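You operate a simulated robot arm through the tools that you are given. There is no shell and no other tool.

Carry out the task below with a simulated two-armed robot. There is one attempt and no reset: what you move stays moved.

## Task
Set the depth gauge to 6.0 mm on the grey block.
Fine: press the plunger onto the block, then the set button; slide the blue bridge back and put the block back where it stood.
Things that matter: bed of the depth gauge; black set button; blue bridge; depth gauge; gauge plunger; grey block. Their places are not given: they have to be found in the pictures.

Only the result counts: the job must be done as asked and must still hold three seconds after the hand-in. Knocking over, shifting, dropping, spilling or breaking anything else fails it.

## Robot
Two 7-joint arms with two-finger parallel grippers on one trunk that stands fixed in place. Base frame: the origin is at the foot of the trunk, x ahead of it, y to its left, z up. Lengths are in mm, angles in degrees, forces in N, time in s.
The left shoulder is at [110, 169, 1411], the right one opposite. With the tool pointing down near the work surface each hand reaches from about 420 to 740 mm from the base axis, measured 20 degrees to its own side. Payload 1.57 kg a hand.
The TCP of each hand is the grasp point between the finger pads, 30 mm short of the fingertips. In the tool frame z runs along the fingers and y along their closing line. Largest opening 80 mm; finger width 17, thickness 12; the body of the gripper, 40 by 82 mm, starts 80 mm behind the TCP.
Orientation is that of the tool frame in the base frame, as a unit quaternion [x, y, z, w]. With the fingers straight down and closing along the base's y, the tool's x points along the base's -x, its y along +y and its z along -z.

## Interface
- The arms move only by the tool arm_command. It takes "left_increments", "right_increments" or both (then of equal length, played together; a hand with none holds still); each is a list of rows, each an object of numbers (a shift or turn left out is 0, a gripper value left out holds the last): "tx", "ty", "tz": the shift along the tool's x, y, z in units of 50 mm (1.0 is 50 mm); "ax", "ay", "az": the turn, a rotation vector about the tool's x, y, z in units of 8 degrees (1.0 is 8 degrees). In form: [{"tx": .., "ty": .., "tz": .., "ax": .., "ay": .., "az": ..}, ...]. A call has 1 to 20 rows; each row shifts and turns the commanded pose from where the row before left it, along the tool's axes as they then stand. "left_grip" and "right_grip" are, for a hand that has rows, the finger opening in m, from 0 to 0.08, set as the call begins (left out, the last holds). A call with a number of a shift or a turn outside -1 to 1 is refused whole. Each row takes 0.2 s and may step no farther than 50 mm and 8.6 degrees from the row before; otherwise, or with a gripper value out of range, the whole call is refused. A pose out of reach is approached as far as the arm can. The call stops where the force on the tool passes 70 N (or 10 N more than at its start, if that is more) or the arm is blocked; 0.2 s more then pass. The fingers move at their own pace (about 72 mm/s each) and stop on an object; they squeeze with about 36 N. The grip force told is the motor's: it shows also when the fingers shut on nothing. Time passes only in rows, and 0.2 s behind the last, so rows that do not move let the fingers close. It gives the time, the measured TCP pose, the force on the tool (base axes), the opening and the grip force at its end, in the units of the frame above (readings bear some noise), with the torque about the TCP (base axes, N m) and any sound that the robot's microphone picked up.
- Cameras (640 x 400 px; columns grow to the right, rows downward): "scene" is now at [154.6, 30, 1598.7]; the picture's right is [0.38, -0.93, 0.00], its down [-0.67, -0.27, -0.69] and it looks along [0.64, 0.26, -0.72] (base axes); focal length 348 px, centre (320, 200). "left" rides on the left gripper at [72, 7, -122] in its tool frame; the picture's right is [-0.09, 1.00, 0.00], its down [-0.84, -0.08, -0.54] and it looks along [-0.54, -0.05, 0.84] (tool axes); focal length 238 px, centre (320, 200). "right" rides on the right gripper at [72, -7, -122] in its tool frame; the picture's right is [0.09, 1.00, 0.00], its down [-0.84, 0.08, -0.54] and it looks along [-0.54, 0.05, 0.84] (tool axes); focal length 238 px, centre (320, 200).
- snapshot(camera): a new picture of that camera. The clock stands still meanwhile.
- lift_body(by): slides the trunk up (or, below 0, down) by that many mm; the arms and the scene camera ride with it, the base frame stays. It gives what a move gives, with no picture.
- pan_tilt(pan, tilt): turns the head with the scene camera to pan (to the left, within 86 degrees either way) and tilt (down, from -29 to 69), counted from straight ahead of the robot. It gives what a move gives.
- point_at(camera, pixels): for up to 12 pixels [column, row] of the newest picture of that camera ("zoom" is the newest enlarged one), the place [x, y, z] in the base frame of the surface seen there, good to about 2 mm. The clock stands still meanwhile.
- inspect(camera, box): a new picture of the part [left, top, right, bottom] of that camera's present view, enlarged. The clock stands still meanwhile.
- hand_in(): hands the job in; it is judged then, once.

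Open the grippers and draw the arms clear of the work before you hand the job in, unless the task says otherwise.

The tools are called after "Call:" by a JSON object that holds its "fn" and its "kwargs". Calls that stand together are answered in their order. arm_command: Moves the arms, as the interface text tells. Its arguments: {"type":"object","properties":{"left_increments":{"type":"array"},"left_grip":{"type":"number"},"right_increments":{"type":"array"},"right_grip":{"type":"number"}},"required":[]} The other tools are called the same way: lift_body (by) slides the trunk up or down; pan_tilt (pan, tilt) turns the head that bears the scene camera; snapshot (camera) takes a picture; point_at (camera, pixels) gives the place of the surface under pixels of a picture; inspect (camera, box) takes an enlarged picture of a part of a camera's view; hand_in () hands the job in.

At the start:

```text
time: 0.0
left_tcp_pos: [369.3, 157.8, 1131.7]
left_tcp_rot: [0.026, 0.084, -0.014, 0.996]
left_wrist_force: [-0.8, -1.0, -0.4]
left_torque: [0.02, 0.01, 0.02]
left_width: 80.0
left_grasp_force: 0.0
right_tcp_pos: [619.7, 75.7, 1163.7]
right_tcp_rot: [-0.001, 1.0, 0.001, 0.0]
right_wrist_force: [0.3, 0.6, -0.3]
right_torque: [-0.02, 0.01, -0.03]
right_width: 79.9
right_grasp_force: 0.1
trunk travel left (down, up): [-725.0, 165.0]
head pan, tilt: [22.1, 46.3]
```

scene: 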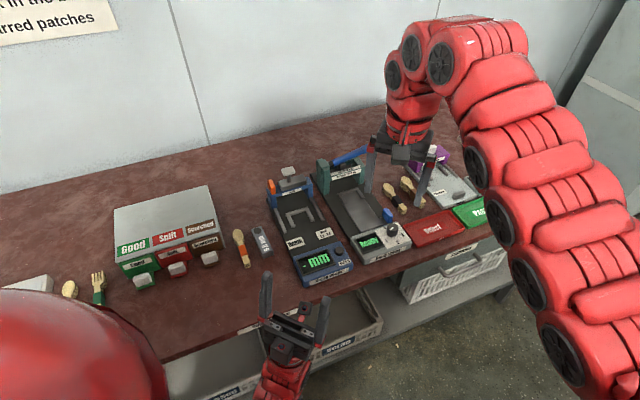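
right: 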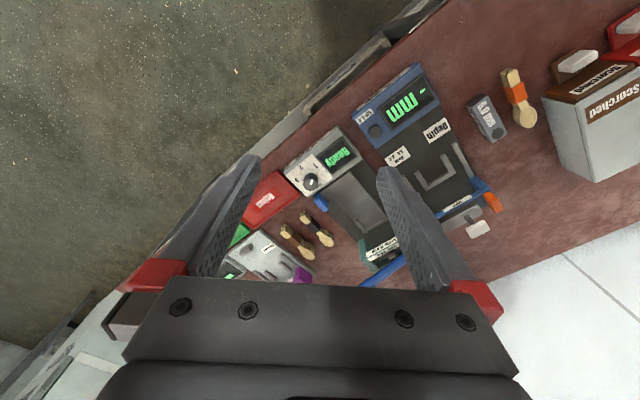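
left: 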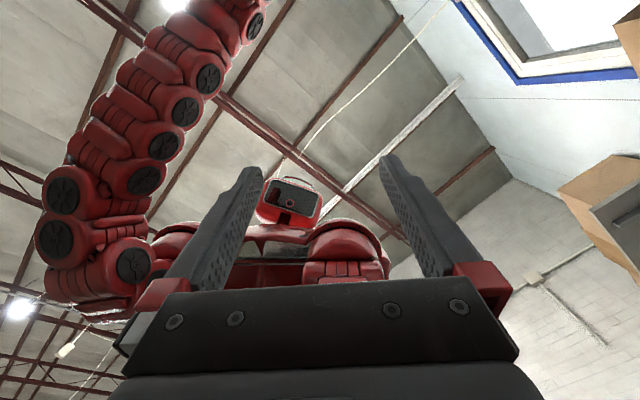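

The scene shows the depth gauge around (305,230) with a blue display at (320,260), and a small grey block labelled "6.0 mm" near (262,241). I'll enlarge those areas.

Call:
{"fn": "inspect", "kwargs": {"camera": "scene", "box": [220, 150, 380, 300]}}

Call:
{"fn": "inspect", "kwargs": {"camera": "right", "box": [340, 50, 560, 250]}}

```text
2.67 times, centred on (300, 225) of scene
```

zoom: 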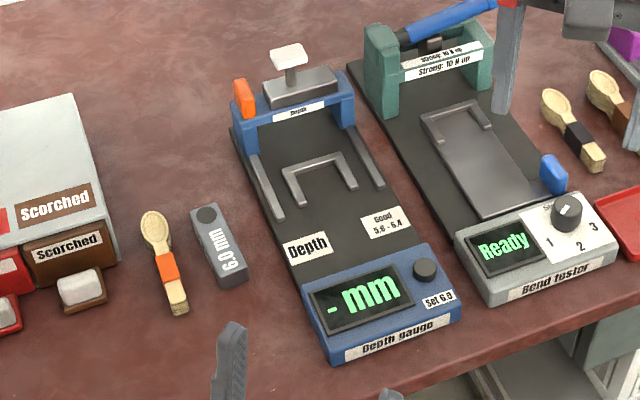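

```text
2.00 times, centred on (450, 150) of right
```

zoom: 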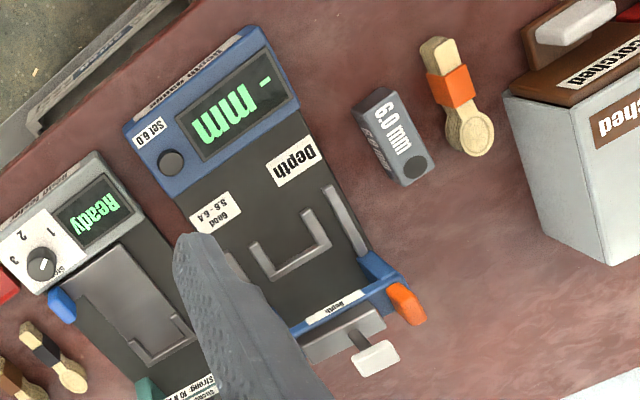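

The gauge has an arch (blue bridge with orange tab and white-topped plunger) at its back, a U-shaped stop on the bed, and a black set button by "Set 6.0". I'll read positions of these features; the scene zoom must be renewed first.

Call:
{"fn": "inspect", "kwargs": {"camera": "scene", "box": [240, 160, 360, 290]}}

```text
3.08 times, centred on (300, 225) of scene
```

zoom: 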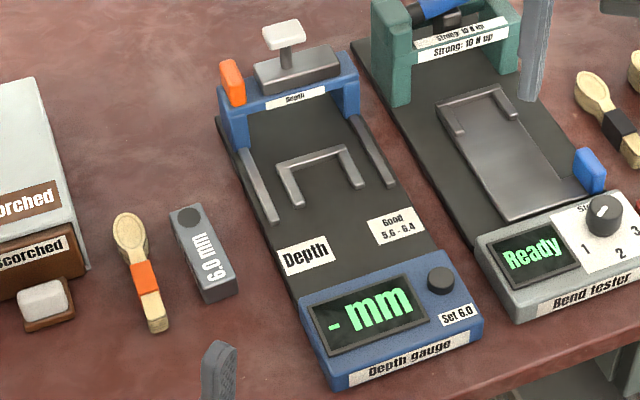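

Now I read positions: block corners, dot, U stop, bridge, plunger, button.

Call:
{"fn": "point_at", "kwargs": {"camera": "zoom", "pixels": [[188, 216], [172, 213], [203, 208], [208, 291], [236, 278], [208, 302], [282, 36], [300, 75], [230, 70], [355, 80], [440, 276], [150, 350]]}}

Call:
{"fn": "point_at", "kwargs": {"camera": "zoom", "pixels": [[283, 166], [345, 150], [296, 202], [360, 185], [325, 185], [243, 152], [274, 220], [354, 122], [393, 184], [225, 125], [240, 150], [340, 330]]}}

```text
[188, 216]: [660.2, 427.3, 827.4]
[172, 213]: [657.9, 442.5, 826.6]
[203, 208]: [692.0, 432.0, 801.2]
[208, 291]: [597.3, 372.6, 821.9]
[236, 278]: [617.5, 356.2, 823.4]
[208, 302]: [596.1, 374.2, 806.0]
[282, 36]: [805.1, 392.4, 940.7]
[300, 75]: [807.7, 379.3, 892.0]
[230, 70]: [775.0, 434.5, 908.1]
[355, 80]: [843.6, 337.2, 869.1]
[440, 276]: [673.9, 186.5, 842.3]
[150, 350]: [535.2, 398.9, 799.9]
```

```text
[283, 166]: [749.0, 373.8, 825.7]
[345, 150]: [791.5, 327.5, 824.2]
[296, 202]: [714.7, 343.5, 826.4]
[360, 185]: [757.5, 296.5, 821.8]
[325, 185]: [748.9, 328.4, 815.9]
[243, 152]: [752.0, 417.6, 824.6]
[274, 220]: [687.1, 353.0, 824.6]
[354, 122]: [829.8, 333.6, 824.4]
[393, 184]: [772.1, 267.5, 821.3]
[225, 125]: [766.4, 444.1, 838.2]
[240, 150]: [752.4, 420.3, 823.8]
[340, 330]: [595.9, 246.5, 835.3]
```

The left hand points up, so I'll pitch it forward about its y in two stages while easing it toward the block (block near (630,400), table top z≈800).

Call:
{"fn": "arm_command", "kwargs": {"left_increments": [{"tx": 0.196, "ty": 0.2, "tz": 0.034, "ay": 1}, {"tx": 0.19, "ty": 0.2, "tz": 0.062, "ay": 1}, {"tx": 0.18, "ty": 0.2, "tz": 0.088, "ay": 1}, {"tx": 0.166, "ty": 0.2, "tz": 0.112, "ay": 1}, {"tx": 0.148, "ty": 0.2, "tz": 0.134, "ay": 1}, {"tx": 0.128, "ty": 0.2, "tz": 0.154, "ay": 1}, {"tx": 0.106, "ty": 0.2, "tz": 0.17, "ay": 1}, {"tx": 0.082, "ty": 0.2, "tz": 0.182, "ay": 1}, {"tx": 0.056, "ty": 0.2, "tz": 0.192, "ay": 1}, {"tx": 0.028, "ty": 0.2, "tz": 0.198, "ay": 1}]}}

```text
time: 2.2
left_tcp_pos: [484.6, 275.2, 1062.8]
left_tcp_rot: [0.034, 0.663, 0.0, 0.748]
left_wrist_force: [0.6, 0.7, -0.1]
left_torque: [-0.01, -0.02, 0.0]
left_width: 80.2
left_grasp_force: 0.1
left hand out of reach, approached as far as the arm can: row 7, 8, 9, 10
right_tcp_pos: [620.5, 77.9, 1161.5]
right_tcp_rot: [0.0, 1.0, -0.001, 0.0]
right_wrist_force: [-0.7, 0.7, -1.1]
right_torque: [-0.03, 0.01, 0.03]
right_width: 80.1
right_grasp_force: 0.0
trunk travel left (down, up): [-725.0, 165.0]
head pan, tilt: [22.1, 46.3]
```

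The hand is now nearly horizontal though some rows hit a reach limit; I continue the pitch with the same plan.

Call:
{"fn": "arm_command", "kwargs": {"left_increments": [{"tz": 0.2, "ty": 0.1, "ay": 1}, {"tx": -0.028, "ty": 0.1, "tz": 0.198, "ay": 1}, {"tx": -0.056, "ty": 0.1, "tz": 0.192, "ay": 1}, {"tx": -0.082, "ty": 0.1, "tz": 0.182, "ay": 1}, {"tx": -0.106, "ty": 0.1, "tz": 0.17, "ay": 1}, {"tx": -0.128, "ty": 0.1, "tz": 0.154, "ay": 1}, {"tx": -0.148, "ty": 0.1, "tz": 0.134, "ay": 1}, {"tx": -0.166, "ty": 0.1, "tz": 0.112, "ay": 1}, {"tx": -0.18, "ty": 0.1, "tz": 0.088, "ay": 1}, {"tx": -0.19, "ty": 0.1, "tz": 0.062, "ay": 1}]}}

```text
time: 4.4
left_tcp_pos: [556.8, 240.2, 970.4]
left_tcp_rot: [0.035, 0.836, 0.008, 0.548]
left_wrist_force: [0.0, 0.8, -0.2]
left_torque: [-0.02, -0.01, 0.0]
left_width: 80.0
left_grasp_force: 0.0
left hand out of reach, approached as far as the arm can: row 1, 2, 3, 4, 5, 6, 7, 8, 9, 10
right_tcp_pos: [619.5, 76.8, 1162.8]
right_tcp_rot: [0.0, 1.0, -0.001, 0.001]
right_wrist_force: [0.4, 0.5, 0.6]
right_torque: [0.0, 0.0, 0.0]
right_width: 80.0
right_grasp_force: 0.1
trunk travel left (down, up): [-725.0, 165.0]
head pan, tilt: [22.1, 46.3]
```

The hand is stuck at 113° pitch and z≈970; I look at the scene to understand the arm's configuration.

Call:
{"fn": "snapshot", "kwargs": {"camera": "scene"}}

Call:
{"fn": "snapshot", "kwargs": {"camera": "left"}}

```text
taken
```

scene: 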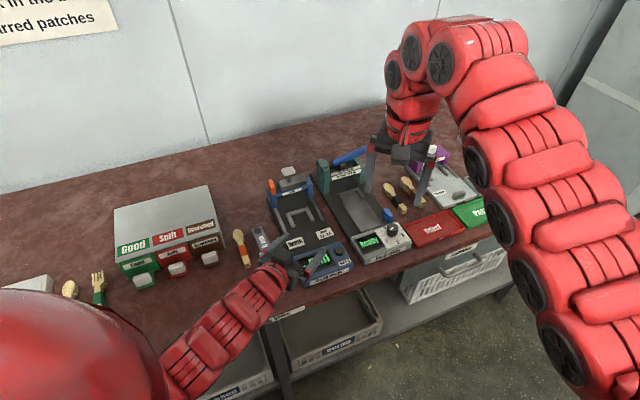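

```text
taken
```

left: 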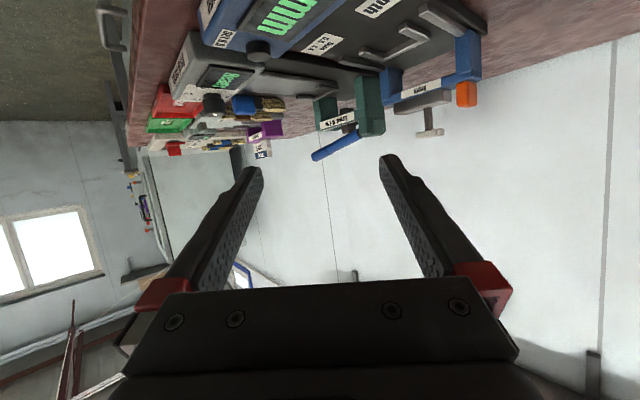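

The left arm hangs below with the elbow low. I'll try raising the hand straight up (at its present pitch) to free the wrist, pulling slightly back.

Call:
{"fn": "arm_command", "kwargs": {"left_increments": [{"tx": -0.4, "tz": -0.5}, {"tx": -0.4, "tz": -0.5}, {"tx": -0.4, "tz": -0.5}]}}

```text
time: 5.2
left_tcp_pos: [555.6, 241.2, 969.4]
left_tcp_rot: [0.035, 0.836, 0.009, 0.548]
left_wrist_force: [-0.1, 0.4, -0.6]
left_torque: [-0.02, -0.03, -0.02]
left_width: 79.8
left_grasp_force: 0.1
left hand out of reach, approached as far as the arm can: row 1, 2, 3
right_tcp_pos: [620.8, 76.6, 1162.8]
right_tcp_rot: [0.0, 1.0, 0.0, 0.0]
right_wrist_force: [-0.2, 0.7, 0.2]
right_torque: [0.04, 0.01, -0.01]
right_width: 80.0
right_grasp_force: 0.1
trunk travel left (down, up): [-725.0, 165.0]
head pan, tilt: [22.1, 46.3]
```

Nothing moved. A row without motion will tell whether the commanded pose is still far from the measured one.

Call:
{"fn": "arm_command", "kwargs": {"left_increments": [{}]}}

```text
time: 5.6
left_tcp_pos: [557.2, 241.3, 970.4]
left_tcp_rot: [0.035, 0.836, 0.008, 0.548]
left_wrist_force: [0.4, 0.0, -0.3]
left_torque: [-0.01, -0.02, 0.01]
left_width: 80.1
left_grasp_force: 0.0
right_tcp_pos: [621.4, 75.2, 1164.2]
right_tcp_rot: [0.0, 1.0, 0.0, 0.0]
right_wrist_force: [0.4, 0.5, -0.4]
right_torque: [0.01, 0.02, 0.03]
right_width: 80.0
right_grasp_force: 0.1
trunk travel left (down, up): [-725.0, 165.0]
head pan, tilt: [22.1, 46.3]
```

The commanded pose is rebased to the measured one. I try backing out: pitch back down and a pull back.

Call:
{"fn": "arm_command", "kwargs": {"left_increments": [{"ay": -1}, {"ay": -1}, {"ay": -1}]}}

```text
time: 6.4
left_tcp_pos: [555.9, 241.6, 969.6]
left_tcp_rot: [0.037, 0.703, 0.002, 0.71]
left_wrist_force: [0.8, 0.1, 0.6]
left_torque: [0.01, 0.03, -0.01]
left_width: 80.1
left_grasp_force: 0.0
right_tcp_pos: [620.2, 76.7, 1163.7]
right_tcp_rot: [-0.001, 1.0, 0.0, 0.0]
right_wrist_force: [0.0, 0.3, 0.3]
right_torque: [0.04, -0.03, 0.02]
right_width: 79.9
right_grasp_force: 0.1
trunk travel left (down, up): [-725.0, 165.0]
head pan, tilt: [22.1, 46.3]
```

Pitching back worked (now horizontal forward). With tool x pointing down, negative tx raises the hand; I lift it 200 mm.

Call:
{"fn": "arm_command", "kwargs": {"left_increments": [{"tx": -0.5}, {"tx": -0.5}, {"tx": -0.5}, {"tx": -0.5}, {"tx": -0.5}, {"tx": -0.5}, {"tx": -0.5}, {"tx": -0.5}]}}

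```text
time: 8.2
left_tcp_pos: [561.2, 229.4, 1073.5]
left_tcp_rot: [0.036, 0.704, 0.001, 0.709]
left_wrist_force: [-0.1, -0.1, -0.4]
left_torque: [0.01, 0.02, 0.0]
left_width: 80.0
left_grasp_force: 0.1
left hand out of reach, approached as far as the arm can: row 5, 6, 7, 8
right_tcp_pos: [620.5, 76.0, 1163.0]
right_tcp_rot: [0.0, 1.0, 0.0, 0.0]
right_wrist_force: [0.0, 0.2, -0.8]
right_torque: [0.03, -0.02, 0.04]
right_width: 79.9
right_grasp_force: 0.0
trunk travel left (down, up): [-725.0, 165.0]
head pan, tilt: [22.1, 46.3]
```

Lifting hits a limit, apparently because the wrist gets too close to the shoulder (elbow flexion). I'll go forward and to the left first (tool z forward, y left), then pitch down further out.

Call:
{"fn": "arm_command", "kwargs": {"left_increments": [{"tz": 0.5, "ty": 0.3}, {"tz": 0.5, "ty": 0.3}, {"tz": 0.5, "ty": 0.3}, {"tz": 0.5, "ty": 0.3}, {"ay": 1}, {"ay": 1}, {"ay": 1}, {"ay": 1}, {"ay": 1}]}}

```text
time: 10.2
left_tcp_pos: [664.8, 284.8, 1078.1]
left_tcp_rot: [0.034, 0.905, 0.014, 0.424]
left_wrist_force: [0.0, 0.1, -0.6]
left_torque: [0.01, 0.01, -0.01]
left_width: 79.8
left_grasp_force: 0.0
right_tcp_pos: [622.4, 76.7, 1164.5]
right_tcp_rot: [-0.001, 1.0, 0.001, 0.0]
right_wrist_force: [-0.3, 0.2, 0.1]
right_torque: [-0.02, 0.02, -0.03]
right_width: 80.1
right_grasp_force: 0.1
trunk travel left (down, up): [-725.0, 165.0]
head pan, tilt: [22.1, 46.3]
```

That works. I finish the pitch to straight down, drifting left over the block.

Call:
{"fn": "arm_command", "kwargs": {"left_increments": [{"ay": 1, "ty": 0.3}, {"ay": 1, "ty": 0.3}, {"ay": 1, "ty": 0.3}, {"ay": 1, "ty": 0.3}, {"ay": 1, "ty": 0.3}, {"ay": 1, "ty": 0.3}, {"ay": 0.28}]}}

```text
time: 11.8
left_tcp_pos: [669.0, 374.1, 1085.0]
left_tcp_rot: [0.025, 0.999, 0.027, 0.002]
left_wrist_force: [0.1, -0.1, -0.1]
left_torque: [0.01, 0.0, -0.01]
left_width: 79.9
left_grasp_force: 0.0
right_tcp_pos: [619.7, 74.9, 1163.7]
right_tcp_rot: [0.0, 1.0, 0.0, 0.0]
right_wrist_force: [-0.4, 0.0, -1.0]
right_torque: [0.01, 0.0, -0.01]
right_width: 79.9
right_grasp_force: 0.1
trunk travel left (down, up): [-725.0, 165.0]
head pan, tilt: [22.1, 46.3]
```

Hand is now nearly straight down. I correct the 3° tilt and yaw it ~+50° to line up with the block and gauge.

Call:
{"fn": "arm_command", "kwargs": {"left_increments": [{"ax": 0.39}, {"az": -1, "tz": 0.2}, {"az": -1, "tz": 0.2}, {"az": -1, "tz": 0.2}, {"az": -1, "tz": 0.2}, {"az": -1, "tz": 0.2}, {"az": -1}]}}

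Call:
{"fn": "snapshot", "kwargs": {"camera": "left"}}

Call:
{"fn": "snapshot", "kwargs": {"camera": "scene"}}

```text
time: 13.4
left_tcp_pos: [668.9, 374.8, 1032.8]
left_tcp_rot: [-0.386, 0.923, -0.001, -0.001]
left_wrist_force: [0.8, 0.1, 0.1]
left_torque: [-0.03, -0.01, 0.0]
left_width: 79.9
left_grasp_force: 0.1
right_tcp_pos: [620.5, 76.8, 1163.8]
right_tcp_rot: [0.0, 1.0, -0.001, 0.0]
right_wrist_force: [-0.1, 0.4, 0.1]
right_torque: [0.01, 0.04, 0.0]
right_width: 80.3
right_grasp_force: 0.1
trunk travel left (down, up): [-725.0, 165.0]
head pan, tilt: [22.1, 46.3]
```

```text
taken
```

left: 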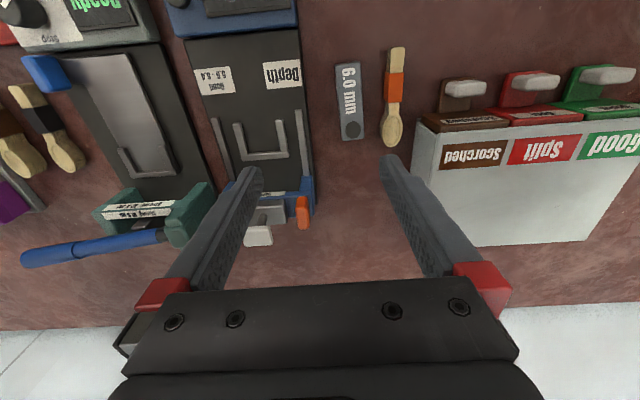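

```text
taken
```

scene: 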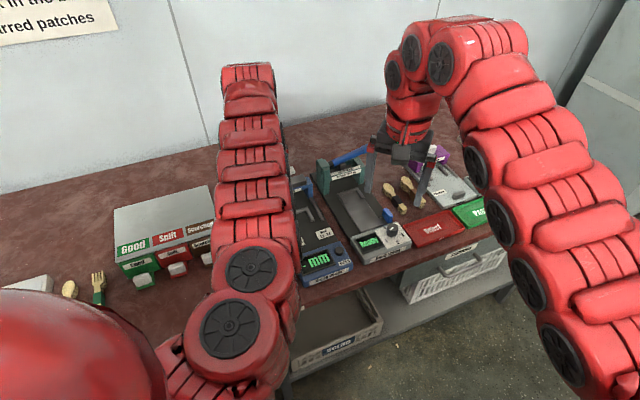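

The left camera now sees the block, stop, bridge and plunger from above. I enlarge that region.

Call:
{"fn": "inspect", "kwargs": {"camera": "left", "box": [160, 0, 420, 250]}}

Call:
{"fn": "inspect", "kwargs": {"camera": "left", "box": [310, 30, 420, 150]}}

```text
1.60 times, centred on (290, 125) of left
```

zoom: 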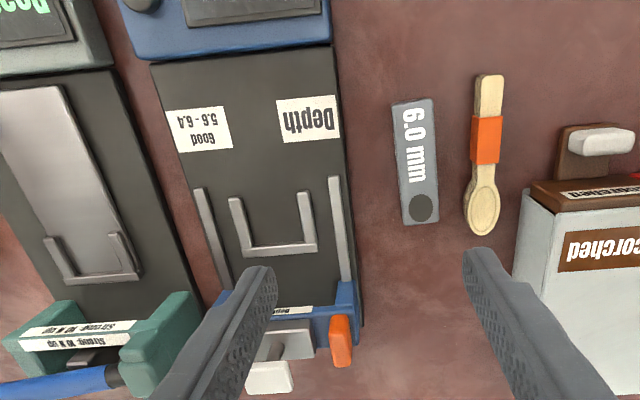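

```text
3.33 times, centred on (365, 90) of left
```

zoom: 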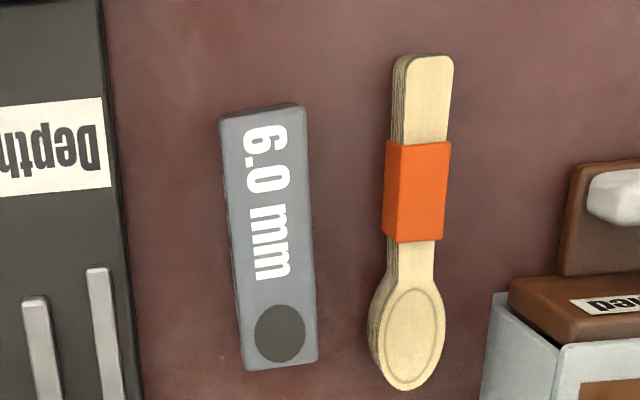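

Call:
{"fn": "point_at", "kwargs": {"camera": "zoom", "pixels": [[224, 122], [303, 107], [314, 357], [250, 366], [280, 332], [265, 230], [265, 110], [282, 362], [232, 240], [307, 220], [214, 120], [340, 300]]}}

Call:
{"fn": "inspect", "kwargs": {"camera": "left", "box": [200, 80, 330, 250]}}

```text
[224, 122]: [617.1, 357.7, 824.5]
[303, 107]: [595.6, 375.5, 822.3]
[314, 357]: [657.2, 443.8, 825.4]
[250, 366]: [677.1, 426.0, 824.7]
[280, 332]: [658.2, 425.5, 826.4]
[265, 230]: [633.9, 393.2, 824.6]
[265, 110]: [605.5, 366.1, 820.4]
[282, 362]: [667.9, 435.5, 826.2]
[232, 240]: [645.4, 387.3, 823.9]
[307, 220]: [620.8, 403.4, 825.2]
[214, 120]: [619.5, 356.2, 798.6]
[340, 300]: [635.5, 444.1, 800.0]
```

```text
2.35 times, centred on (265, 165) of left
```

zoom: 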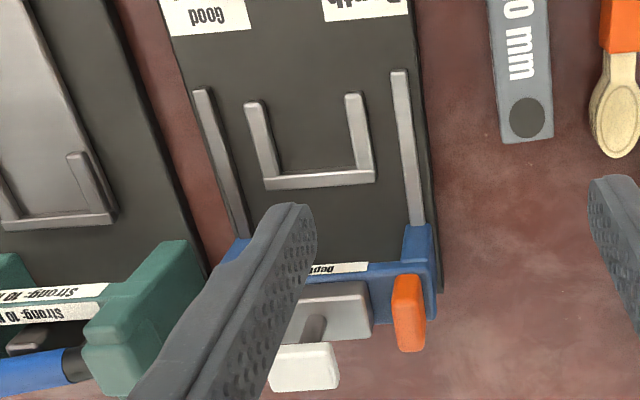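

Call:
{"fn": "point_at", "kwargs": {"camera": "zoom", "pixels": [[252, 103], [356, 95], [264, 189], [374, 183], [273, 176], [355, 168], [310, 130], [200, 92], [400, 73], [419, 220], [418, 240], [300, 340]]}}

Call:
{"fn": "point_at", "kwargs": {"camera": "zoom", "pixels": [[410, 315], [408, 280], [345, 300], [350, 270], [330, 315], [320, 355], [340, 385], [432, 300], [330, 100], [245, 230], [430, 250], [417, 320]]}}

```text
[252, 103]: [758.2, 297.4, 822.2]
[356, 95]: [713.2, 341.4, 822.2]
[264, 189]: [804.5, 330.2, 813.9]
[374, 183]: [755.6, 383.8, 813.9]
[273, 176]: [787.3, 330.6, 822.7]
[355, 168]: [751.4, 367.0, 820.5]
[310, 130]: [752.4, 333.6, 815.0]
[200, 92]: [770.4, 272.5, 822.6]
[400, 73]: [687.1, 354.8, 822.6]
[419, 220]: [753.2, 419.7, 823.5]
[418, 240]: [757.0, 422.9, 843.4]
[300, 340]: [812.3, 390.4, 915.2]
```

```text
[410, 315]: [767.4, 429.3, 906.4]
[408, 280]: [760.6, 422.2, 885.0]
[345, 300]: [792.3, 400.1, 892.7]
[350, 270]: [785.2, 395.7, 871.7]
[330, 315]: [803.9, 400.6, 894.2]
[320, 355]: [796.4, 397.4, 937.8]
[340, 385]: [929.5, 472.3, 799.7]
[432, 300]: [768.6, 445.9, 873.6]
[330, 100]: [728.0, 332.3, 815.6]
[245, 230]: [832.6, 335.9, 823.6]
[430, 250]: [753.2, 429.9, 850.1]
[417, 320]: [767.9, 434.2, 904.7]
```

I've got block (centre ≈(637,401), axis ≈48.5°, top z≈824), the U stop and plunger. The work lies beyond the arms' reach at this height, so the trunk must come down; first I check elbow heights and what stands under the hands.

Call:
{"fn": "point_at", "kwargs": {"camera": "scene", "pixels": [[250, 270], [235, 330], [180, 350], [245, 180], [245, 80], [500, 100], [560, 250], [520, 330], [580, 370], [440, 60], [405, 150], [350, 155]]}}

```text
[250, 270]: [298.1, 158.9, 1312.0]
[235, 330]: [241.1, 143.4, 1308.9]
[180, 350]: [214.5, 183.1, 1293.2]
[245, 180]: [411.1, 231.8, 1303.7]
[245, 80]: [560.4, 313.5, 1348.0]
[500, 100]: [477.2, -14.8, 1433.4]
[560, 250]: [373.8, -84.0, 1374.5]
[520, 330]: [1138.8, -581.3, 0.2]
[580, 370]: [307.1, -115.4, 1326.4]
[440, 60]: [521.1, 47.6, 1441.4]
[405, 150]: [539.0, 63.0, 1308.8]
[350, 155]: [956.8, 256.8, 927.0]
```

Elbows are at z≈1300, so there is room. I raise the left hand 100 mm, then lower the trunk 200 mm.

Call:
{"fn": "arm_command", "kwargs": {"left_increments": [{"tz": -0.5}, {"tz": -0.5}, {"tz": -0.5}, {"tz": -0.5}]}}

Call:
{"fn": "lift_body", "kwargs": {"by": -200}}

Call:
{"fn": "snapshot", "kwargs": {"camera": "scene"}}

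Call:
{"fn": "snapshot", "kwargs": {"camera": "left"}}

Call:
{"fn": "snapshot", "kwargs": {"camera": "right"}}

```text
time: 14.4
left_tcp_pos: [667.4, 375.1, 1134.6]
left_tcp_rot: [-0.384, 0.923, -0.002, 0.0]
left_wrist_force: [0.1, -0.7, 0.2]
left_torque: [0.0, -0.03, -0.01]
left_width: 79.9
left_grasp_force: 0.0
right_tcp_pos: [619.7, 75.1, 1163.6]
right_tcp_rot: [0.0, 1.0, 0.0, 0.0]
right_wrist_force: [0.2, -0.6, 0.7]
right_torque: [0.01, -0.03, 0.02]
right_width: 80.1
right_grasp_force: 0.2
trunk travel left (down, up): [-725.0, 165.0]
head pan, tilt: [22.1, 46.3]
```

```text
time: 16.6
left_tcp_pos: [666.8, 376.0, 933.4]
left_tcp_rot: [-0.385, 0.923, -0.002, 0.001]
left_wrist_force: [1.0, 0.3, -0.3]
left_torque: [0.03, 0.01, -0.02]
left_width: 79.8
left_grasp_force: 0.0
right_tcp_pos: [620.0, 76.6, 963.9]
right_tcp_rot: [0.0, 1.0, 0.0, 0.0]
right_wrist_force: [0.2, 0.1, -0.2]
right_torque: [-0.01, 0.02, 0.0]
right_width: 79.8
right_grasp_force: 0.0
trunk travel left (down, up): [-525.0, 365.0]
head pan, tilt: [22.1, 46.3]
```

```text
taken
```

scene: 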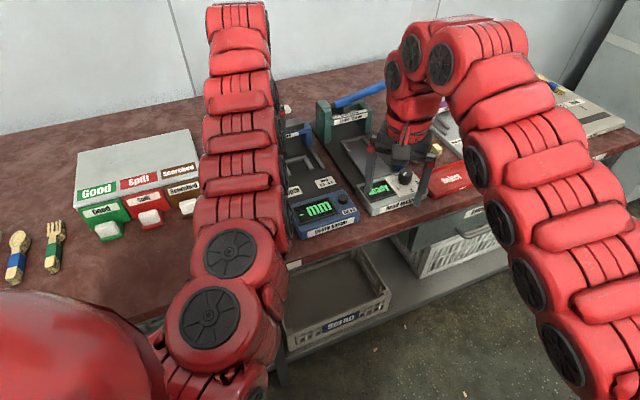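

```text
taken
```

left: 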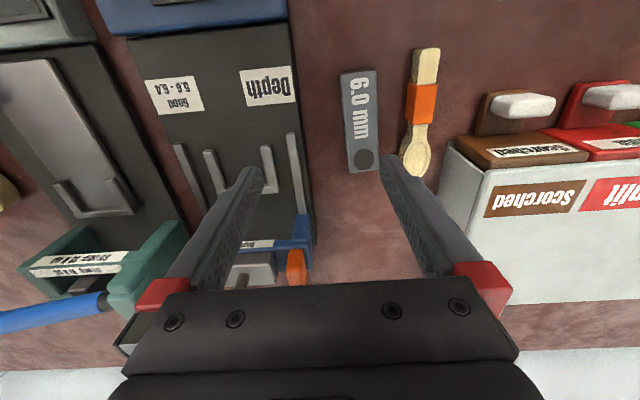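

```text
taken
```

right: 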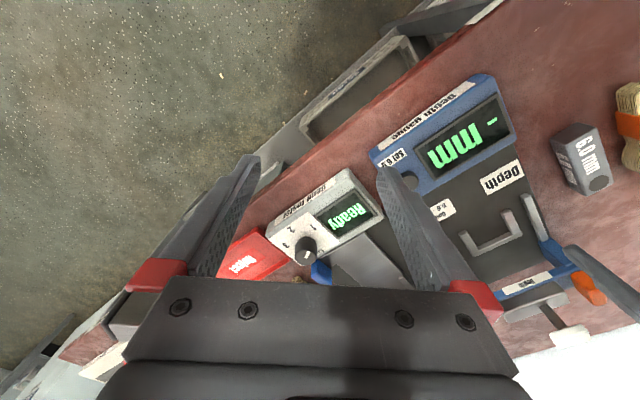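

Both hands are clear and the view is closer. I re-measure the block and its neighbour spoon.

Call:
{"fn": "inspect", "kwargs": {"camera": "left", "box": [320, 40, 450, 190]}}

```text
2.67 times, centred on (385, 115) of left
```

zoom: 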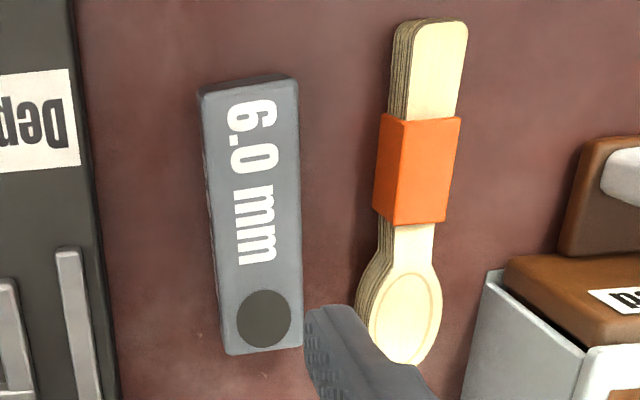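

Call:
{"fn": "point_at", "kwargs": {"camera": "zoom", "pixels": [[205, 97], [296, 80], [300, 343], [228, 352], [264, 319], [299, 210], [212, 220], [380, 160], [375, 208], [440, 170], [400, 165], [360, 300]]}}

```text
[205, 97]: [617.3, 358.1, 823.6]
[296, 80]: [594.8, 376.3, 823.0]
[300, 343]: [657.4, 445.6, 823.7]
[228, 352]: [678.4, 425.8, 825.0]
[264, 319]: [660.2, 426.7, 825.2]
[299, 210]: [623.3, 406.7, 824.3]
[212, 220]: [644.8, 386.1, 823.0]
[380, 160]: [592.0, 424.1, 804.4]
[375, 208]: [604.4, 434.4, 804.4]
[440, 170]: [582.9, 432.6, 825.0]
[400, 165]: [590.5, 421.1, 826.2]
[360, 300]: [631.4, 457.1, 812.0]
```

Block yaw is 47.9°, centre (637,401.5), width 29, length 92; the spoon is ≈33 mm off its left side. I move above a grip point 13 mm to the front of centre, matching yaw, with fingers at 50 mm.

Call:
{"fn": "arm_command", "kwargs": {"left_grip": 0.05, "left_increments": [{"az": -0.34}, {"tx": 0.142, "ty": 0.397}, {"tx": 0.142, "ty": 0.397}, {}]}}

Call:
{"fn": "snapshot", "kwargs": {"camera": "left"}}

```text
time: 17.6
left_tcp_pos: [628.8, 391.0, 933.0]
left_tcp_rot: [-0.406, 0.914, -0.001, 0.0]
left_wrist_force: [-0.4, 0.2, 0.4]
left_torque: [-0.01, 0.0, -0.03]
left_width: 50.0
left_grasp_force: 0.1
right_tcp_pos: [620.6, 76.0, 963.0]
right_tcp_rot: [0.0, 1.0, 0.0, 0.0]
right_wrist_force: [-0.4, -0.5, -0.8]
right_torque: [-0.01, 0.02, -0.01]
right_width: 79.9
right_grasp_force: 0.1
trunk travel left (down, up): [-525.0, 365.0]
head pan, tilt: [22.1, 46.3]
```

```text
taken
```

left: 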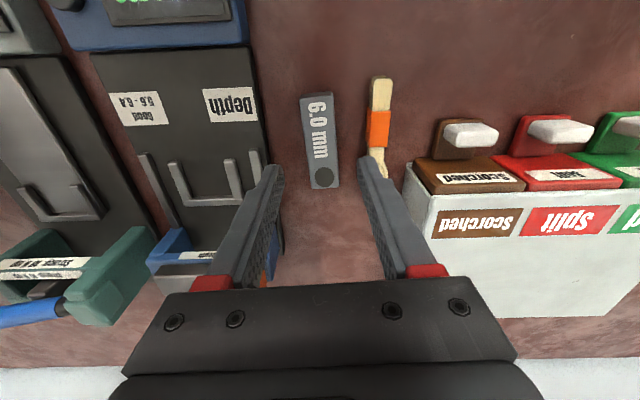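

Centred over the block at yaw 47.9°. I descend 70 mm and check.

Call:
{"fn": "arm_command", "kwargs": {"left_increments": [{"tz": 0.35}, {"tz": 0.35}, {"tz": 0.35}, {"tz": 0.35}]}}

Call:
{"fn": "snapshot", "kwargs": {"camera": "left"}}

```text
time: 18.6
left_tcp_pos: [628.5, 391.3, 862.3]
left_tcp_rot: [-0.406, 0.914, -0.001, -0.001]
left_wrist_force: [-0.6, 0.4, 1.4]
left_torque: [0.0, -0.01, -0.01]
left_width: 49.8
left_grasp_force: 0.0
right_tcp_pos: [621.0, 76.8, 962.9]
right_tcp_rot: [0.0, 1.0, 0.0, 0.001]
right_wrist_force: [0.1, -0.3, 0.5]
right_torque: [0.01, -0.01, 0.04]
right_width: 80.0
right_grasp_force: 0.0
trunk travel left (down, up): [-525.0, 365.0]
head pan, tilt: [22.1, 46.3]
```

```text
taken
```

left: 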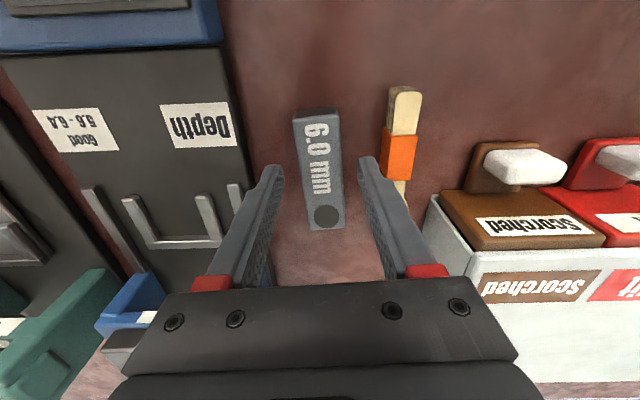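

Fingers straddle the block with clearance. I lower 23 mm and close.

Call:
{"fn": "arm_command", "kwargs": {"left_increments": [{"tz": 0.23}, {"tz": 0.23}, {}]}}

Call:
{"fn": "arm_command", "kwargs": {"left_grip": 0.02, "left_increments": [{}, {}, {}, {}]}}

Call:
{"fn": "snapshot", "kwargs": {"camera": "left"}}

```text
time: 19.4
left_tcp_pos: [630.3, 391.1, 840.0]
left_tcp_rot: [-0.406, 0.914, -0.002, 0.0]
left_wrist_force: [-0.3, -0.4, -0.3]
left_torque: [0.02, -0.01, -0.02]
left_width: 50.2
left_grasp_force: 0.1
right_tcp_pos: [621.3, 76.2, 963.8]
right_tcp_rot: [0.0, 1.0, 0.0, 0.0]
right_wrist_force: [-0.3, 0.5, 0.9]
right_torque: [0.0, -0.01, 0.0]
right_width: 80.1
right_grasp_force: 0.1
trunk travel left (down, up): [-525.0, 365.0]
head pan, tilt: [22.1, 46.3]
```

```text
time: 20.4
left_tcp_pos: [629.2, 391.4, 840.1]
left_tcp_rot: [-0.407, 0.914, -0.001, 0.001]
left_wrist_force: [0.9, 0.3, 0.2]
left_torque: [0.09, -0.01, 0.03]
left_width: 31.5
left_grasp_force: 35.8
right_tcp_pos: [620.2, 76.0, 963.4]
right_tcp_rot: [0.0, 1.0, 0.001, -0.001]
right_wrist_force: [1.0, 0.4, 0.7]
right_torque: [-0.01, 0.0, -0.04]
right_width: 80.3
right_grasp_force: 0.1
trunk travel left (down, up): [-525.0, 365.0]
head pan, tilt: [22.1, 46.3]
```

```text
taken
```

left: 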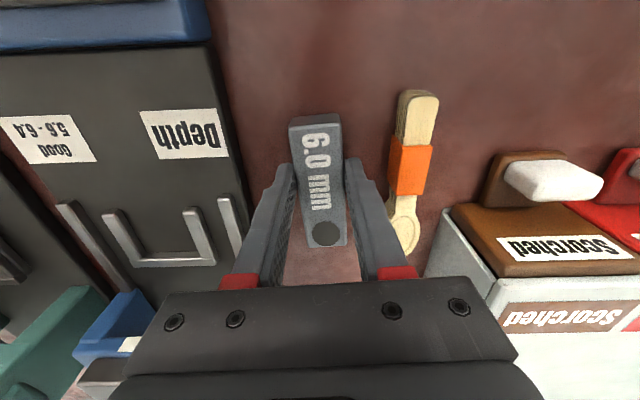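

The block is gripped (31.5 mm, 36 N) at TCP (629.3, 391.2, 840). I lift it 60 mm, turn to the gauge's 45.3° and carry it over the U stop.

Call:
{"fn": "arm_command", "kwargs": {"left_increments": [{"tz": -0.3}, {"tz": -0.3}, {"tz": -0.3}, {"tz": -0.3}, {"az": 0.325}, {"tx": -0.0415, "ty": -0.63}, {"tx": -0.0415, "ty": -0.63}, {"tx": -0.0415, "ty": -0.63}, {"tx": -0.0415, "ty": -0.63}, {}]}}

Call:
{"fn": "snapshot", "kwargs": {"camera": "left"}}

Call:
{"fn": "snapshot", "kwargs": {"camera": "right"}}

```text
time: 22.6
left_tcp_pos: [707.5, 323.4, 899.1]
left_tcp_rot: [-0.386, 0.923, -0.002, 0.0]
left_wrist_force: [0.2, -0.4, -1.9]
left_torque: [0.0, 0.03, -0.02]
left_width: 31.5
left_grasp_force: 35.9
left hand out of reach, approached as far as the arm can: row 9
right_tcp_pos: [620.0, 77.2, 964.5]
right_tcp_rot: [0.0, 1.0, 0.0, -0.001]
right_wrist_force: [0.2, 0.5, -0.1]
right_torque: [-0.03, 0.01, 0.01]
right_width: 80.0
right_grasp_force: 0.1
trunk travel left (down, up): [-525.0, 365.0]
head pan, tilt: [22.1, 46.3]
```

```text
taken
```

left: 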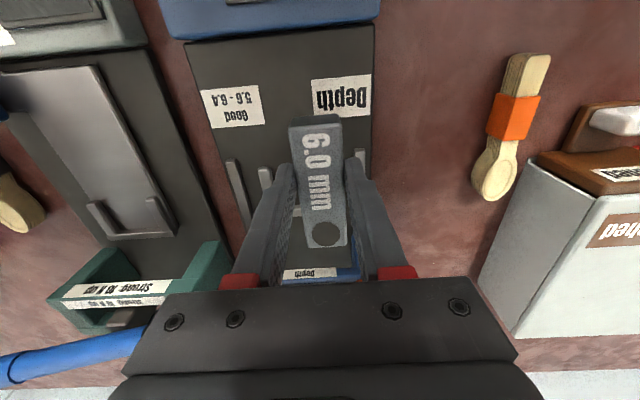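

```text
taken
```

right: 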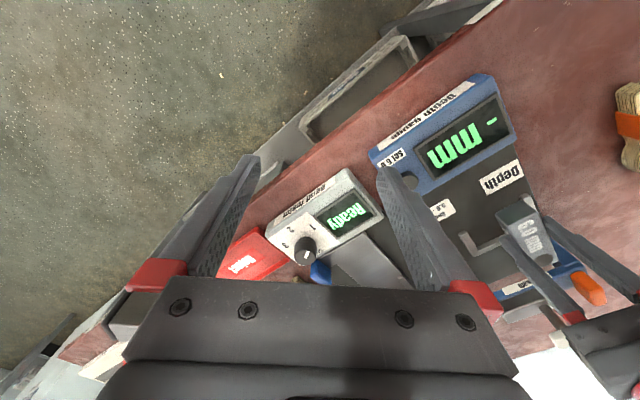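

The hand reached a limit at (707.5, 323) before the target (725, 308). I lower 20 mm and retry the remaining shift to learn whether the trunk is too low or too high.

Call:
{"fn": "arm_command", "kwargs": {"left_increments": [{"tz": 0.4}, {"ty": -0.2}, {"ty": -0.2}, {}]}}

```text
time: 23.6
left_tcp_pos: [710.5, 314.6, 878.2]
left_tcp_rot: [-0.386, 0.922, -0.002, 0.0]
left_wrist_force: [-0.3, -0.5, -2.3]
left_torque: [0.0, 0.03, 0.0]
left_width: 31.5
left_grasp_force: 36.0
left hand out of reach, approached as far as the arm can: row 2, 3
right_tcp_pos: [620.5, 75.9, 962.4]
right_tcp_rot: [0.0, 1.0, 0.0, 0.0]
right_wrist_force: [0.3, -0.3, 0.1]
right_torque: [-0.01, 0.03, -0.01]
right_width: 79.9
right_grasp_force: 0.0
trunk travel left (down, up): [-525.0, 365.0]
head pan, tilt: [22.1, 46.3]
```

Reach is ≈618 mm horizontally from the shoulder whatever the height, so the target is ~12 mm too far with a vertical hand. I'll set the block down slightly short (inside the stop's mouth) and push it home afterwards from its front end; first align it to the centre line.

Call:
{"fn": "arm_command", "kwargs": {"left_increments": [{"tx": 0.288, "ty": 0}, {"ty": -0.287}, {}]}}

Call:
{"fn": "snapshot", "kwargs": {"camera": "left"}}

Call:
{"fn": "inspect", "kwargs": {"camera": "left", "box": [180, 60, 420, 300]}}

```text
time: 24.4
left_tcp_pos: [710.6, 294.2, 878.2]
left_tcp_rot: [-0.385, 0.923, -0.001, 0.0]
left_wrist_force: [0.5, -0.1, -1.5]
left_torque: [-0.05, 0.0, -0.01]
left_width: 31.3
left_grasp_force: 36.1
right_tcp_pos: [620.0, 75.1, 964.5]
right_tcp_rot: [0.0, 1.0, 0.0, 0.0]
right_wrist_force: [-0.3, -0.5, -0.4]
right_torque: [0.0, 0.02, 0.02]
right_width: 79.9
right_grasp_force: 0.2
trunk travel left (down, up): [-525.0, 365.0]
head pan, tilt: [22.1, 46.3]
```

```text
taken
```

left: 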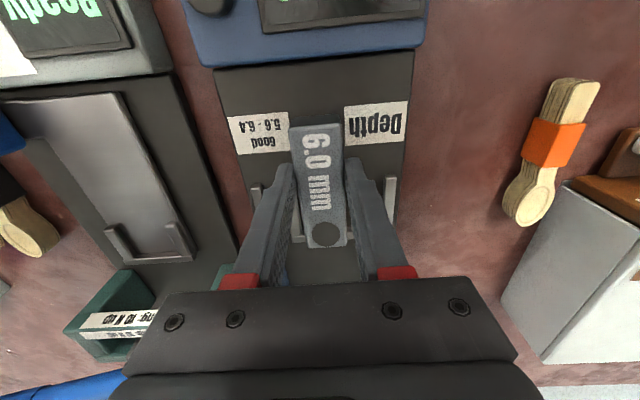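

```text
1.67 times, centred on (300, 180) of left
```

zoom: 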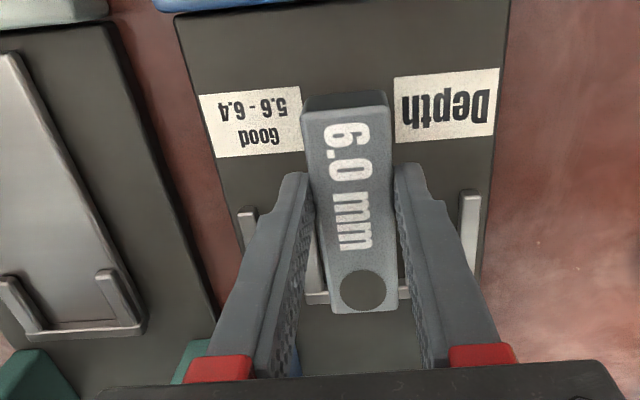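

Block is centred over the bed between the labels, between the U arms. I lower toward the bed (expected contact at TCP z≈855.5).

Call:
{"fn": "arm_command", "kwargs": {"left_increments": [{"tz": 0.2}, {"tz": 0.2}, {"tz": 0.02}, {}]}}

```text
time: 25.4
left_tcp_pos: [709.7, 295.5, 858.2]
left_tcp_rot: [-0.385, 0.923, -0.002, 0.0]
left_wrist_force: [-0.1, 1.3, -1.7]
left_torque: [0.02, 0.03, -0.01]
left_width: 31.6
left_grasp_force: 35.8
right_tcp_pos: [621.7, 75.7, 963.1]
right_tcp_rot: [0.001, 1.0, 0.0, 0.0]
right_wrist_force: [-0.1, 0.2, 0.3]
right_torque: [0.01, 0.0, 0.0]
right_width: 80.1
right_grasp_force: 0.1
trunk travel left (down, up): [-525.0, 365.0]
head pan, tilt: [22.1, 46.3]
```

Still free (wrist z-force −1.7 N, weight of the block). I go down in 1 mm steps.

Call:
{"fn": "arm_command", "kwargs": {"left_increments": [{"tz": 0.02}, {"tz": 0.02}, {}]}}

```text
time: 26.2
left_tcp_pos: [710.0, 294.1, 857.1]
left_tcp_rot: [-0.385, 0.923, -0.001, 0.0]
left_wrist_force: [0.0, 0.5, -1.7]
left_torque: [0.0, 0.07, 0.02]
left_width: 31.5
left_grasp_force: 36.1
right_tcp_pos: [620.6, 77.1, 962.5]
right_tcp_rot: [0.0, 1.0, 0.0, 0.0]
right_wrist_force: [-0.5, 0.2, -0.2]
right_torque: [0.01, 0.0, -0.01]
right_width: 80.1
right_grasp_force: 0.0
trunk travel left (down, up): [-525.0, 365.0]
head pan, tilt: [22.1, 46.3]
```

Call:
{"fn": "arm_command", "kwargs": {"left_increments": [{"tz": 0.02}, {}]}}

Call:
{"fn": "arm_command", "kwargs": {"left_increments": [{"tz": 0.015}, {}]}}

```text
time: 26.8
left_tcp_pos: [709.0, 294.1, 855.7]
left_tcp_rot: [-0.386, 0.923, -0.002, 0.001]
left_wrist_force: [1.1, 1.1, 2.7]
left_torque: [0.08, 0.04, -0.02]
left_width: 31.5
left_grasp_force: 35.6
right_tcp_pos: [620.5, 77.0, 964.8]
right_tcp_rot: [0.0, 1.0, 0.0, -0.001]
right_wrist_force: [0.8, 0.5, -0.1]
right_torque: [0.01, 0.01, -0.03]
right_width: 80.1
right_grasp_force: 0.1
trunk travel left (down, up): [-525.0, 365.0]
head pan, tilt: [22.1, 46.3]
```

```text
time: 27.4
left_tcp_pos: [710.3, 293.2, 856.1]
left_tcp_rot: [-0.385, 0.923, -0.002, 0.003]
left_wrist_force: [4.8, 1.3, 13.4]
left_torque: [-0.12, 0.33, 0.04]
left_width: 31.6
left_grasp_force: 35.5
right_tcp_pos: [621.5, 75.9, 964.3]
right_tcp_rot: [0.0, 1.0, 0.0, 0.001]
right_wrist_force: [0.0, 0.3, -0.2]
right_torque: [-0.02, 0.04, -0.01]
right_width: 80.1
right_grasp_force: 0.0
trunk travel left (down, up): [-525.0, 365.0]
head pan, tilt: [22.1, 46.3]
```

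Contact: 13 N at z≈856. I ease off 0.5 mm, open to 52 mm and rise, then look.

Call:
{"fn": "arm_command", "kwargs": {"left_increments": [{"tz": -0.012}, {}]}}

Call:
{"fn": "arm_command", "kwargs": {"left_grip": 0.05, "left_increments": [{}, {}, {}, {"tz": -0.3}, {"tz": -0.5}, {"tz": -0.5}, {}]}}

Call:
{"fn": "inspect", "kwargs": {"camera": "left", "box": [180, 40, 440, 300]}}

```text
time: 28.0
left_tcp_pos: [710.0, 294.2, 856.5]
left_tcp_rot: [-0.385, 0.923, -0.002, 0.001]
left_wrist_force: [6.9, 1.4, 16.2]
left_torque: [-0.01, 0.15, 0.02]
left_width: 31.4
left_grasp_force: 36.0
right_tcp_pos: [619.9, 76.9, 964.7]
right_tcp_rot: [0.0, 1.0, 0.0, 0.002]
right_wrist_force: [0.0, 0.3, -0.8]
right_torque: [0.03, 0.02, 0.01]
right_width: 80.3
right_grasp_force: 0.1
trunk travel left (down, up): [-525.0, 365.0]
head pan, tilt: [22.1, 46.3]
```

```text
time: 29.6
left_tcp_pos: [708.9, 293.7, 920.9]
left_tcp_rot: [-0.385, 0.923, -0.001, 0.0]
left_wrist_force: [0.3, 0.5, -0.1]
left_torque: [0.01, -0.01, -0.01]
left_width: 50.1
left_grasp_force: 0.1
right_tcp_pos: [620.7, 75.6, 963.4]
right_tcp_rot: [0.0, 1.0, 0.0, 0.0]
right_wrist_force: [0.5, -0.6, 0.7]
right_torque: [0.01, 0.0, -0.03]
right_width: 80.1
right_grasp_force: 0.2
trunk travel left (down, up): [-525.0, 365.0]
head pan, tilt: [22.1, 46.3]
```

```text
1.54 times, centred on (310, 170) of left
```

zoom: 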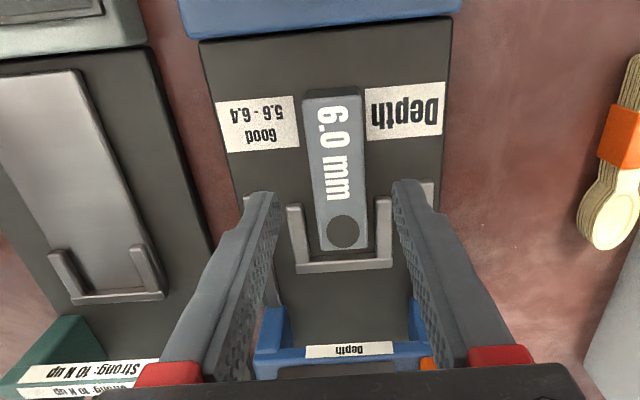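

The block lies on the bed inside the U, short of its back bar. I measure the remaining gap.

Call:
{"fn": "point_at", "kwargs": {"camera": "zoom", "pixels": [[303, 97], [361, 93], [369, 246], [322, 252], [343, 231], [298, 270], [391, 262], [345, 255], [291, 210], [383, 200], [345, 270], [325, 262]]}}

```text
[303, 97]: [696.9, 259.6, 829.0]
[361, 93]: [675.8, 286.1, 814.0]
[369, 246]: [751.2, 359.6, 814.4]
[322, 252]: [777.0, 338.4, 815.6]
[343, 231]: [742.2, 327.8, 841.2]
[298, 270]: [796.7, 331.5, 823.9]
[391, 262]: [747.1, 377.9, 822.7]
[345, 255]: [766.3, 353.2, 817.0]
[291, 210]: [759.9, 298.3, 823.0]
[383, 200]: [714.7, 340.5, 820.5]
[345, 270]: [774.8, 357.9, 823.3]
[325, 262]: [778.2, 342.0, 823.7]
```

The dot is at s≈755 along the gauge axis, block back end ≈22 mm from the bar, well centred. Now I need a good look at the bridge, orange tab and plunger.

Call:
{"fn": "inspect", "kwargs": {"camera": "scene", "box": [200, 80, 380, 240]}}

Call:
{"fn": "inspect", "kwargs": {"camera": "right", "box": [440, 150, 640, 350]}}

```text
2.50 times, centred on (290, 160) of scene
```

zoom: 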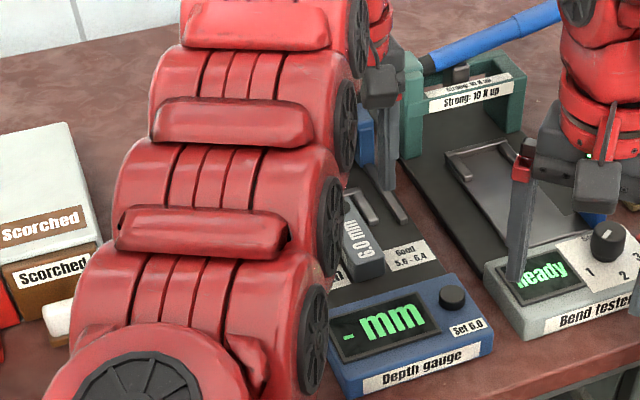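

```text
2.00 times, centred on (540, 250) of right
```

zoom: 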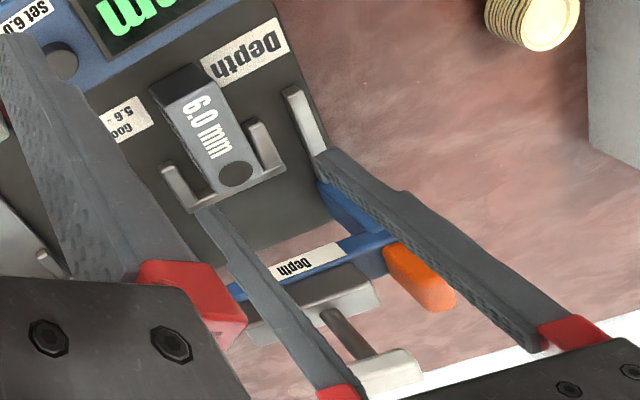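

The orange tab stands atop the bridge's left leg at about (769, 431, 873–908), ~11 mm wide. I'll tilt the hand 25° forward for reach and approach it: first rise, tilt, shift left and part of the way out.

Call:
{"fn": "arm_command", "kwargs": {"left_grip": 0.034, "left_increments": [{"tz": -0.6}, {"ay": -1}, {"ay": -1}, {"ay": -1}, {"ay": -0.125}, {"ty": 0.53}, {"ty": 0.53}, {"tx": -0.636, "tz": 0.1975}, {"tx": -0.636, "tz": 0.1975}, {}]}}

Call:
{"fn": "snapshot", "kwargs": {"camera": "left"}}

```text
time: 31.8
left_tcp_pos: [725.5, 367.8, 949.6]
left_tcp_rot: [-0.377, 0.901, 0.082, 0.2]
left_wrist_force: [-0.2, 0.3, 0.4]
left_torque: [0.02, 0.03, -0.02]
left_width: 33.8
left_grasp_force: 0.0
left hand out of reach, approached as far as the arm can: row 1, 7
right_tcp_pos: [620.3, 74.9, 963.7]
right_tcp_rot: [0.0, 1.0, 0.0, -0.001]
right_wrist_force: [0.0, -0.2, -0.4]
right_torque: [0.01, 0.03, -0.02]
right_width: 79.8
right_grasp_force: 0.0
trunk travel left (down, up): [-525.0, 365.0]
head pan, tilt: [22.1, 46.3]
```

```text
taken
```

left: 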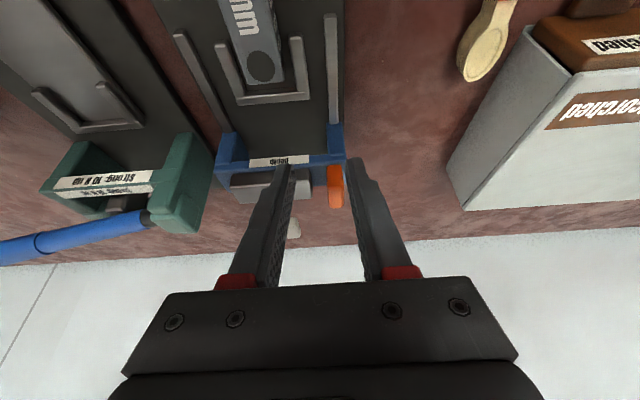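

The limit came from height: the wrist is ~100 mm above the shoulder. I raise the trunk 90 mm, which gives more reach at this working height.

Call:
{"fn": "lift_body", "kwargs": {"by": 90}}

```text
time: 33.0
left_tcp_pos: [725.7, 369.1, 1038.8]
left_tcp_rot: [-0.376, 0.901, 0.082, 0.2]
left_wrist_force: [-0.4, 0.0, -0.8]
left_torque: [0.0, 0.04, -0.01]
left_width: 33.9
left_grasp_force: 0.1
right_tcp_pos: [620.5, 75.4, 1052.8]
right_tcp_rot: [0.0, 1.0, 0.0, 0.0]
right_wrist_force: [-0.4, -0.3, 0.0]
right_torque: [0.03, 0.0, 0.01]
right_width: 79.9
right_grasp_force: 0.0
trunk travel left (down, up): [-615.0, 275.0]
head pan, tilt: [22.1, 46.3]
```

Call:
{"fn": "arm_command", "kwargs": {"left_increments": [{"tx": 0.254, "tz": 0.544, "ty": 0.13}, {"tx": 0.254, "tz": 0.544, "ty": 0.13}, {}]}}

Call:
{"fn": "inspect", "kwargs": {"camera": "left", "box": [200, 80, 400, 240]}}

```text
time: 33.8
left_tcp_pos: [716.2, 376.8, 978.6]
left_tcp_rot: [-0.376, 0.901, 0.082, 0.2]
left_wrist_force: [0.0, 0.4, -0.1]
left_torque: [0.0, 0.0, -0.03]
left_width: 34.0
left_grasp_force: 0.1
right_tcp_pos: [620.9, 75.4, 1053.9]
right_tcp_rot: [0.0, 1.0, 0.0, 0.0]
right_wrist_force: [0.8, -0.1, -0.6]
right_torque: [0.01, 0.01, 0.0]
right_width: 79.8
right_grasp_force: 0.1
trunk travel left (down, up): [-615.0, 275.0]
head pan, tilt: [22.1, 46.3]
```

```text
2.50 times, centred on (300, 160) of left
```

zoom: 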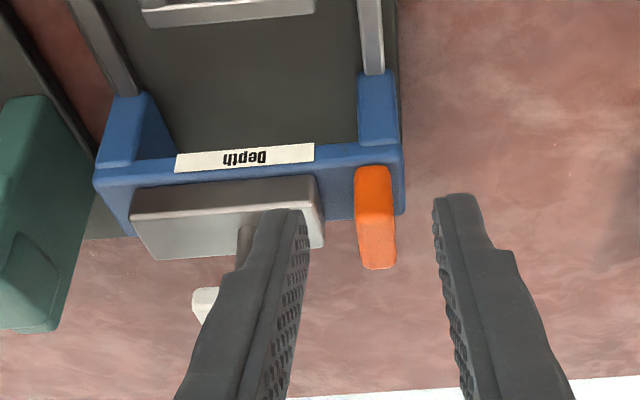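

Call:
{"fn": "point_at", "kwargs": {"camera": "zoom", "pixels": [[372, 172], [358, 210], [394, 210], [370, 262], [390, 262], [364, 215], [390, 180], [318, 190], [300, 180], [137, 200], [322, 240], [378, 235]]}}

Call:
{"fn": "point_at", "kwargs": {"camera": "zoom", "pixels": [[245, 155], [205, 300], [243, 245], [200, 190], [160, 220], [100, 180], [398, 160], [385, 110], [130, 130], [375, 78], [395, 140], [340, 200]]}}

```text
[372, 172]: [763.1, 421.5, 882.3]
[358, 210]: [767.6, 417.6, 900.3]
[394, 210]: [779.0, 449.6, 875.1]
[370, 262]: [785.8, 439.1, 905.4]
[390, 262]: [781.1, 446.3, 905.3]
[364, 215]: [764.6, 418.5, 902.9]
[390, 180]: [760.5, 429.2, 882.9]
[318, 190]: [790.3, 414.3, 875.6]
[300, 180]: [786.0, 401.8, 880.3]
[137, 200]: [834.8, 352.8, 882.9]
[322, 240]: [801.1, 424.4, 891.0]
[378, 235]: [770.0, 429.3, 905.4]
```

```text
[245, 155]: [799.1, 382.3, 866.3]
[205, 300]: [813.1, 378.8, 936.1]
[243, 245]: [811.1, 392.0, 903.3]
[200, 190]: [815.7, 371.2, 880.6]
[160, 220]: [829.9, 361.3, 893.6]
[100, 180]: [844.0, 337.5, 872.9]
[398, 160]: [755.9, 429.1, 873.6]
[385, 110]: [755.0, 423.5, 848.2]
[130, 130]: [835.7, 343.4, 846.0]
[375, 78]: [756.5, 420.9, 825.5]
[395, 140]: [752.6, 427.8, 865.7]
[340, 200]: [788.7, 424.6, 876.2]
```

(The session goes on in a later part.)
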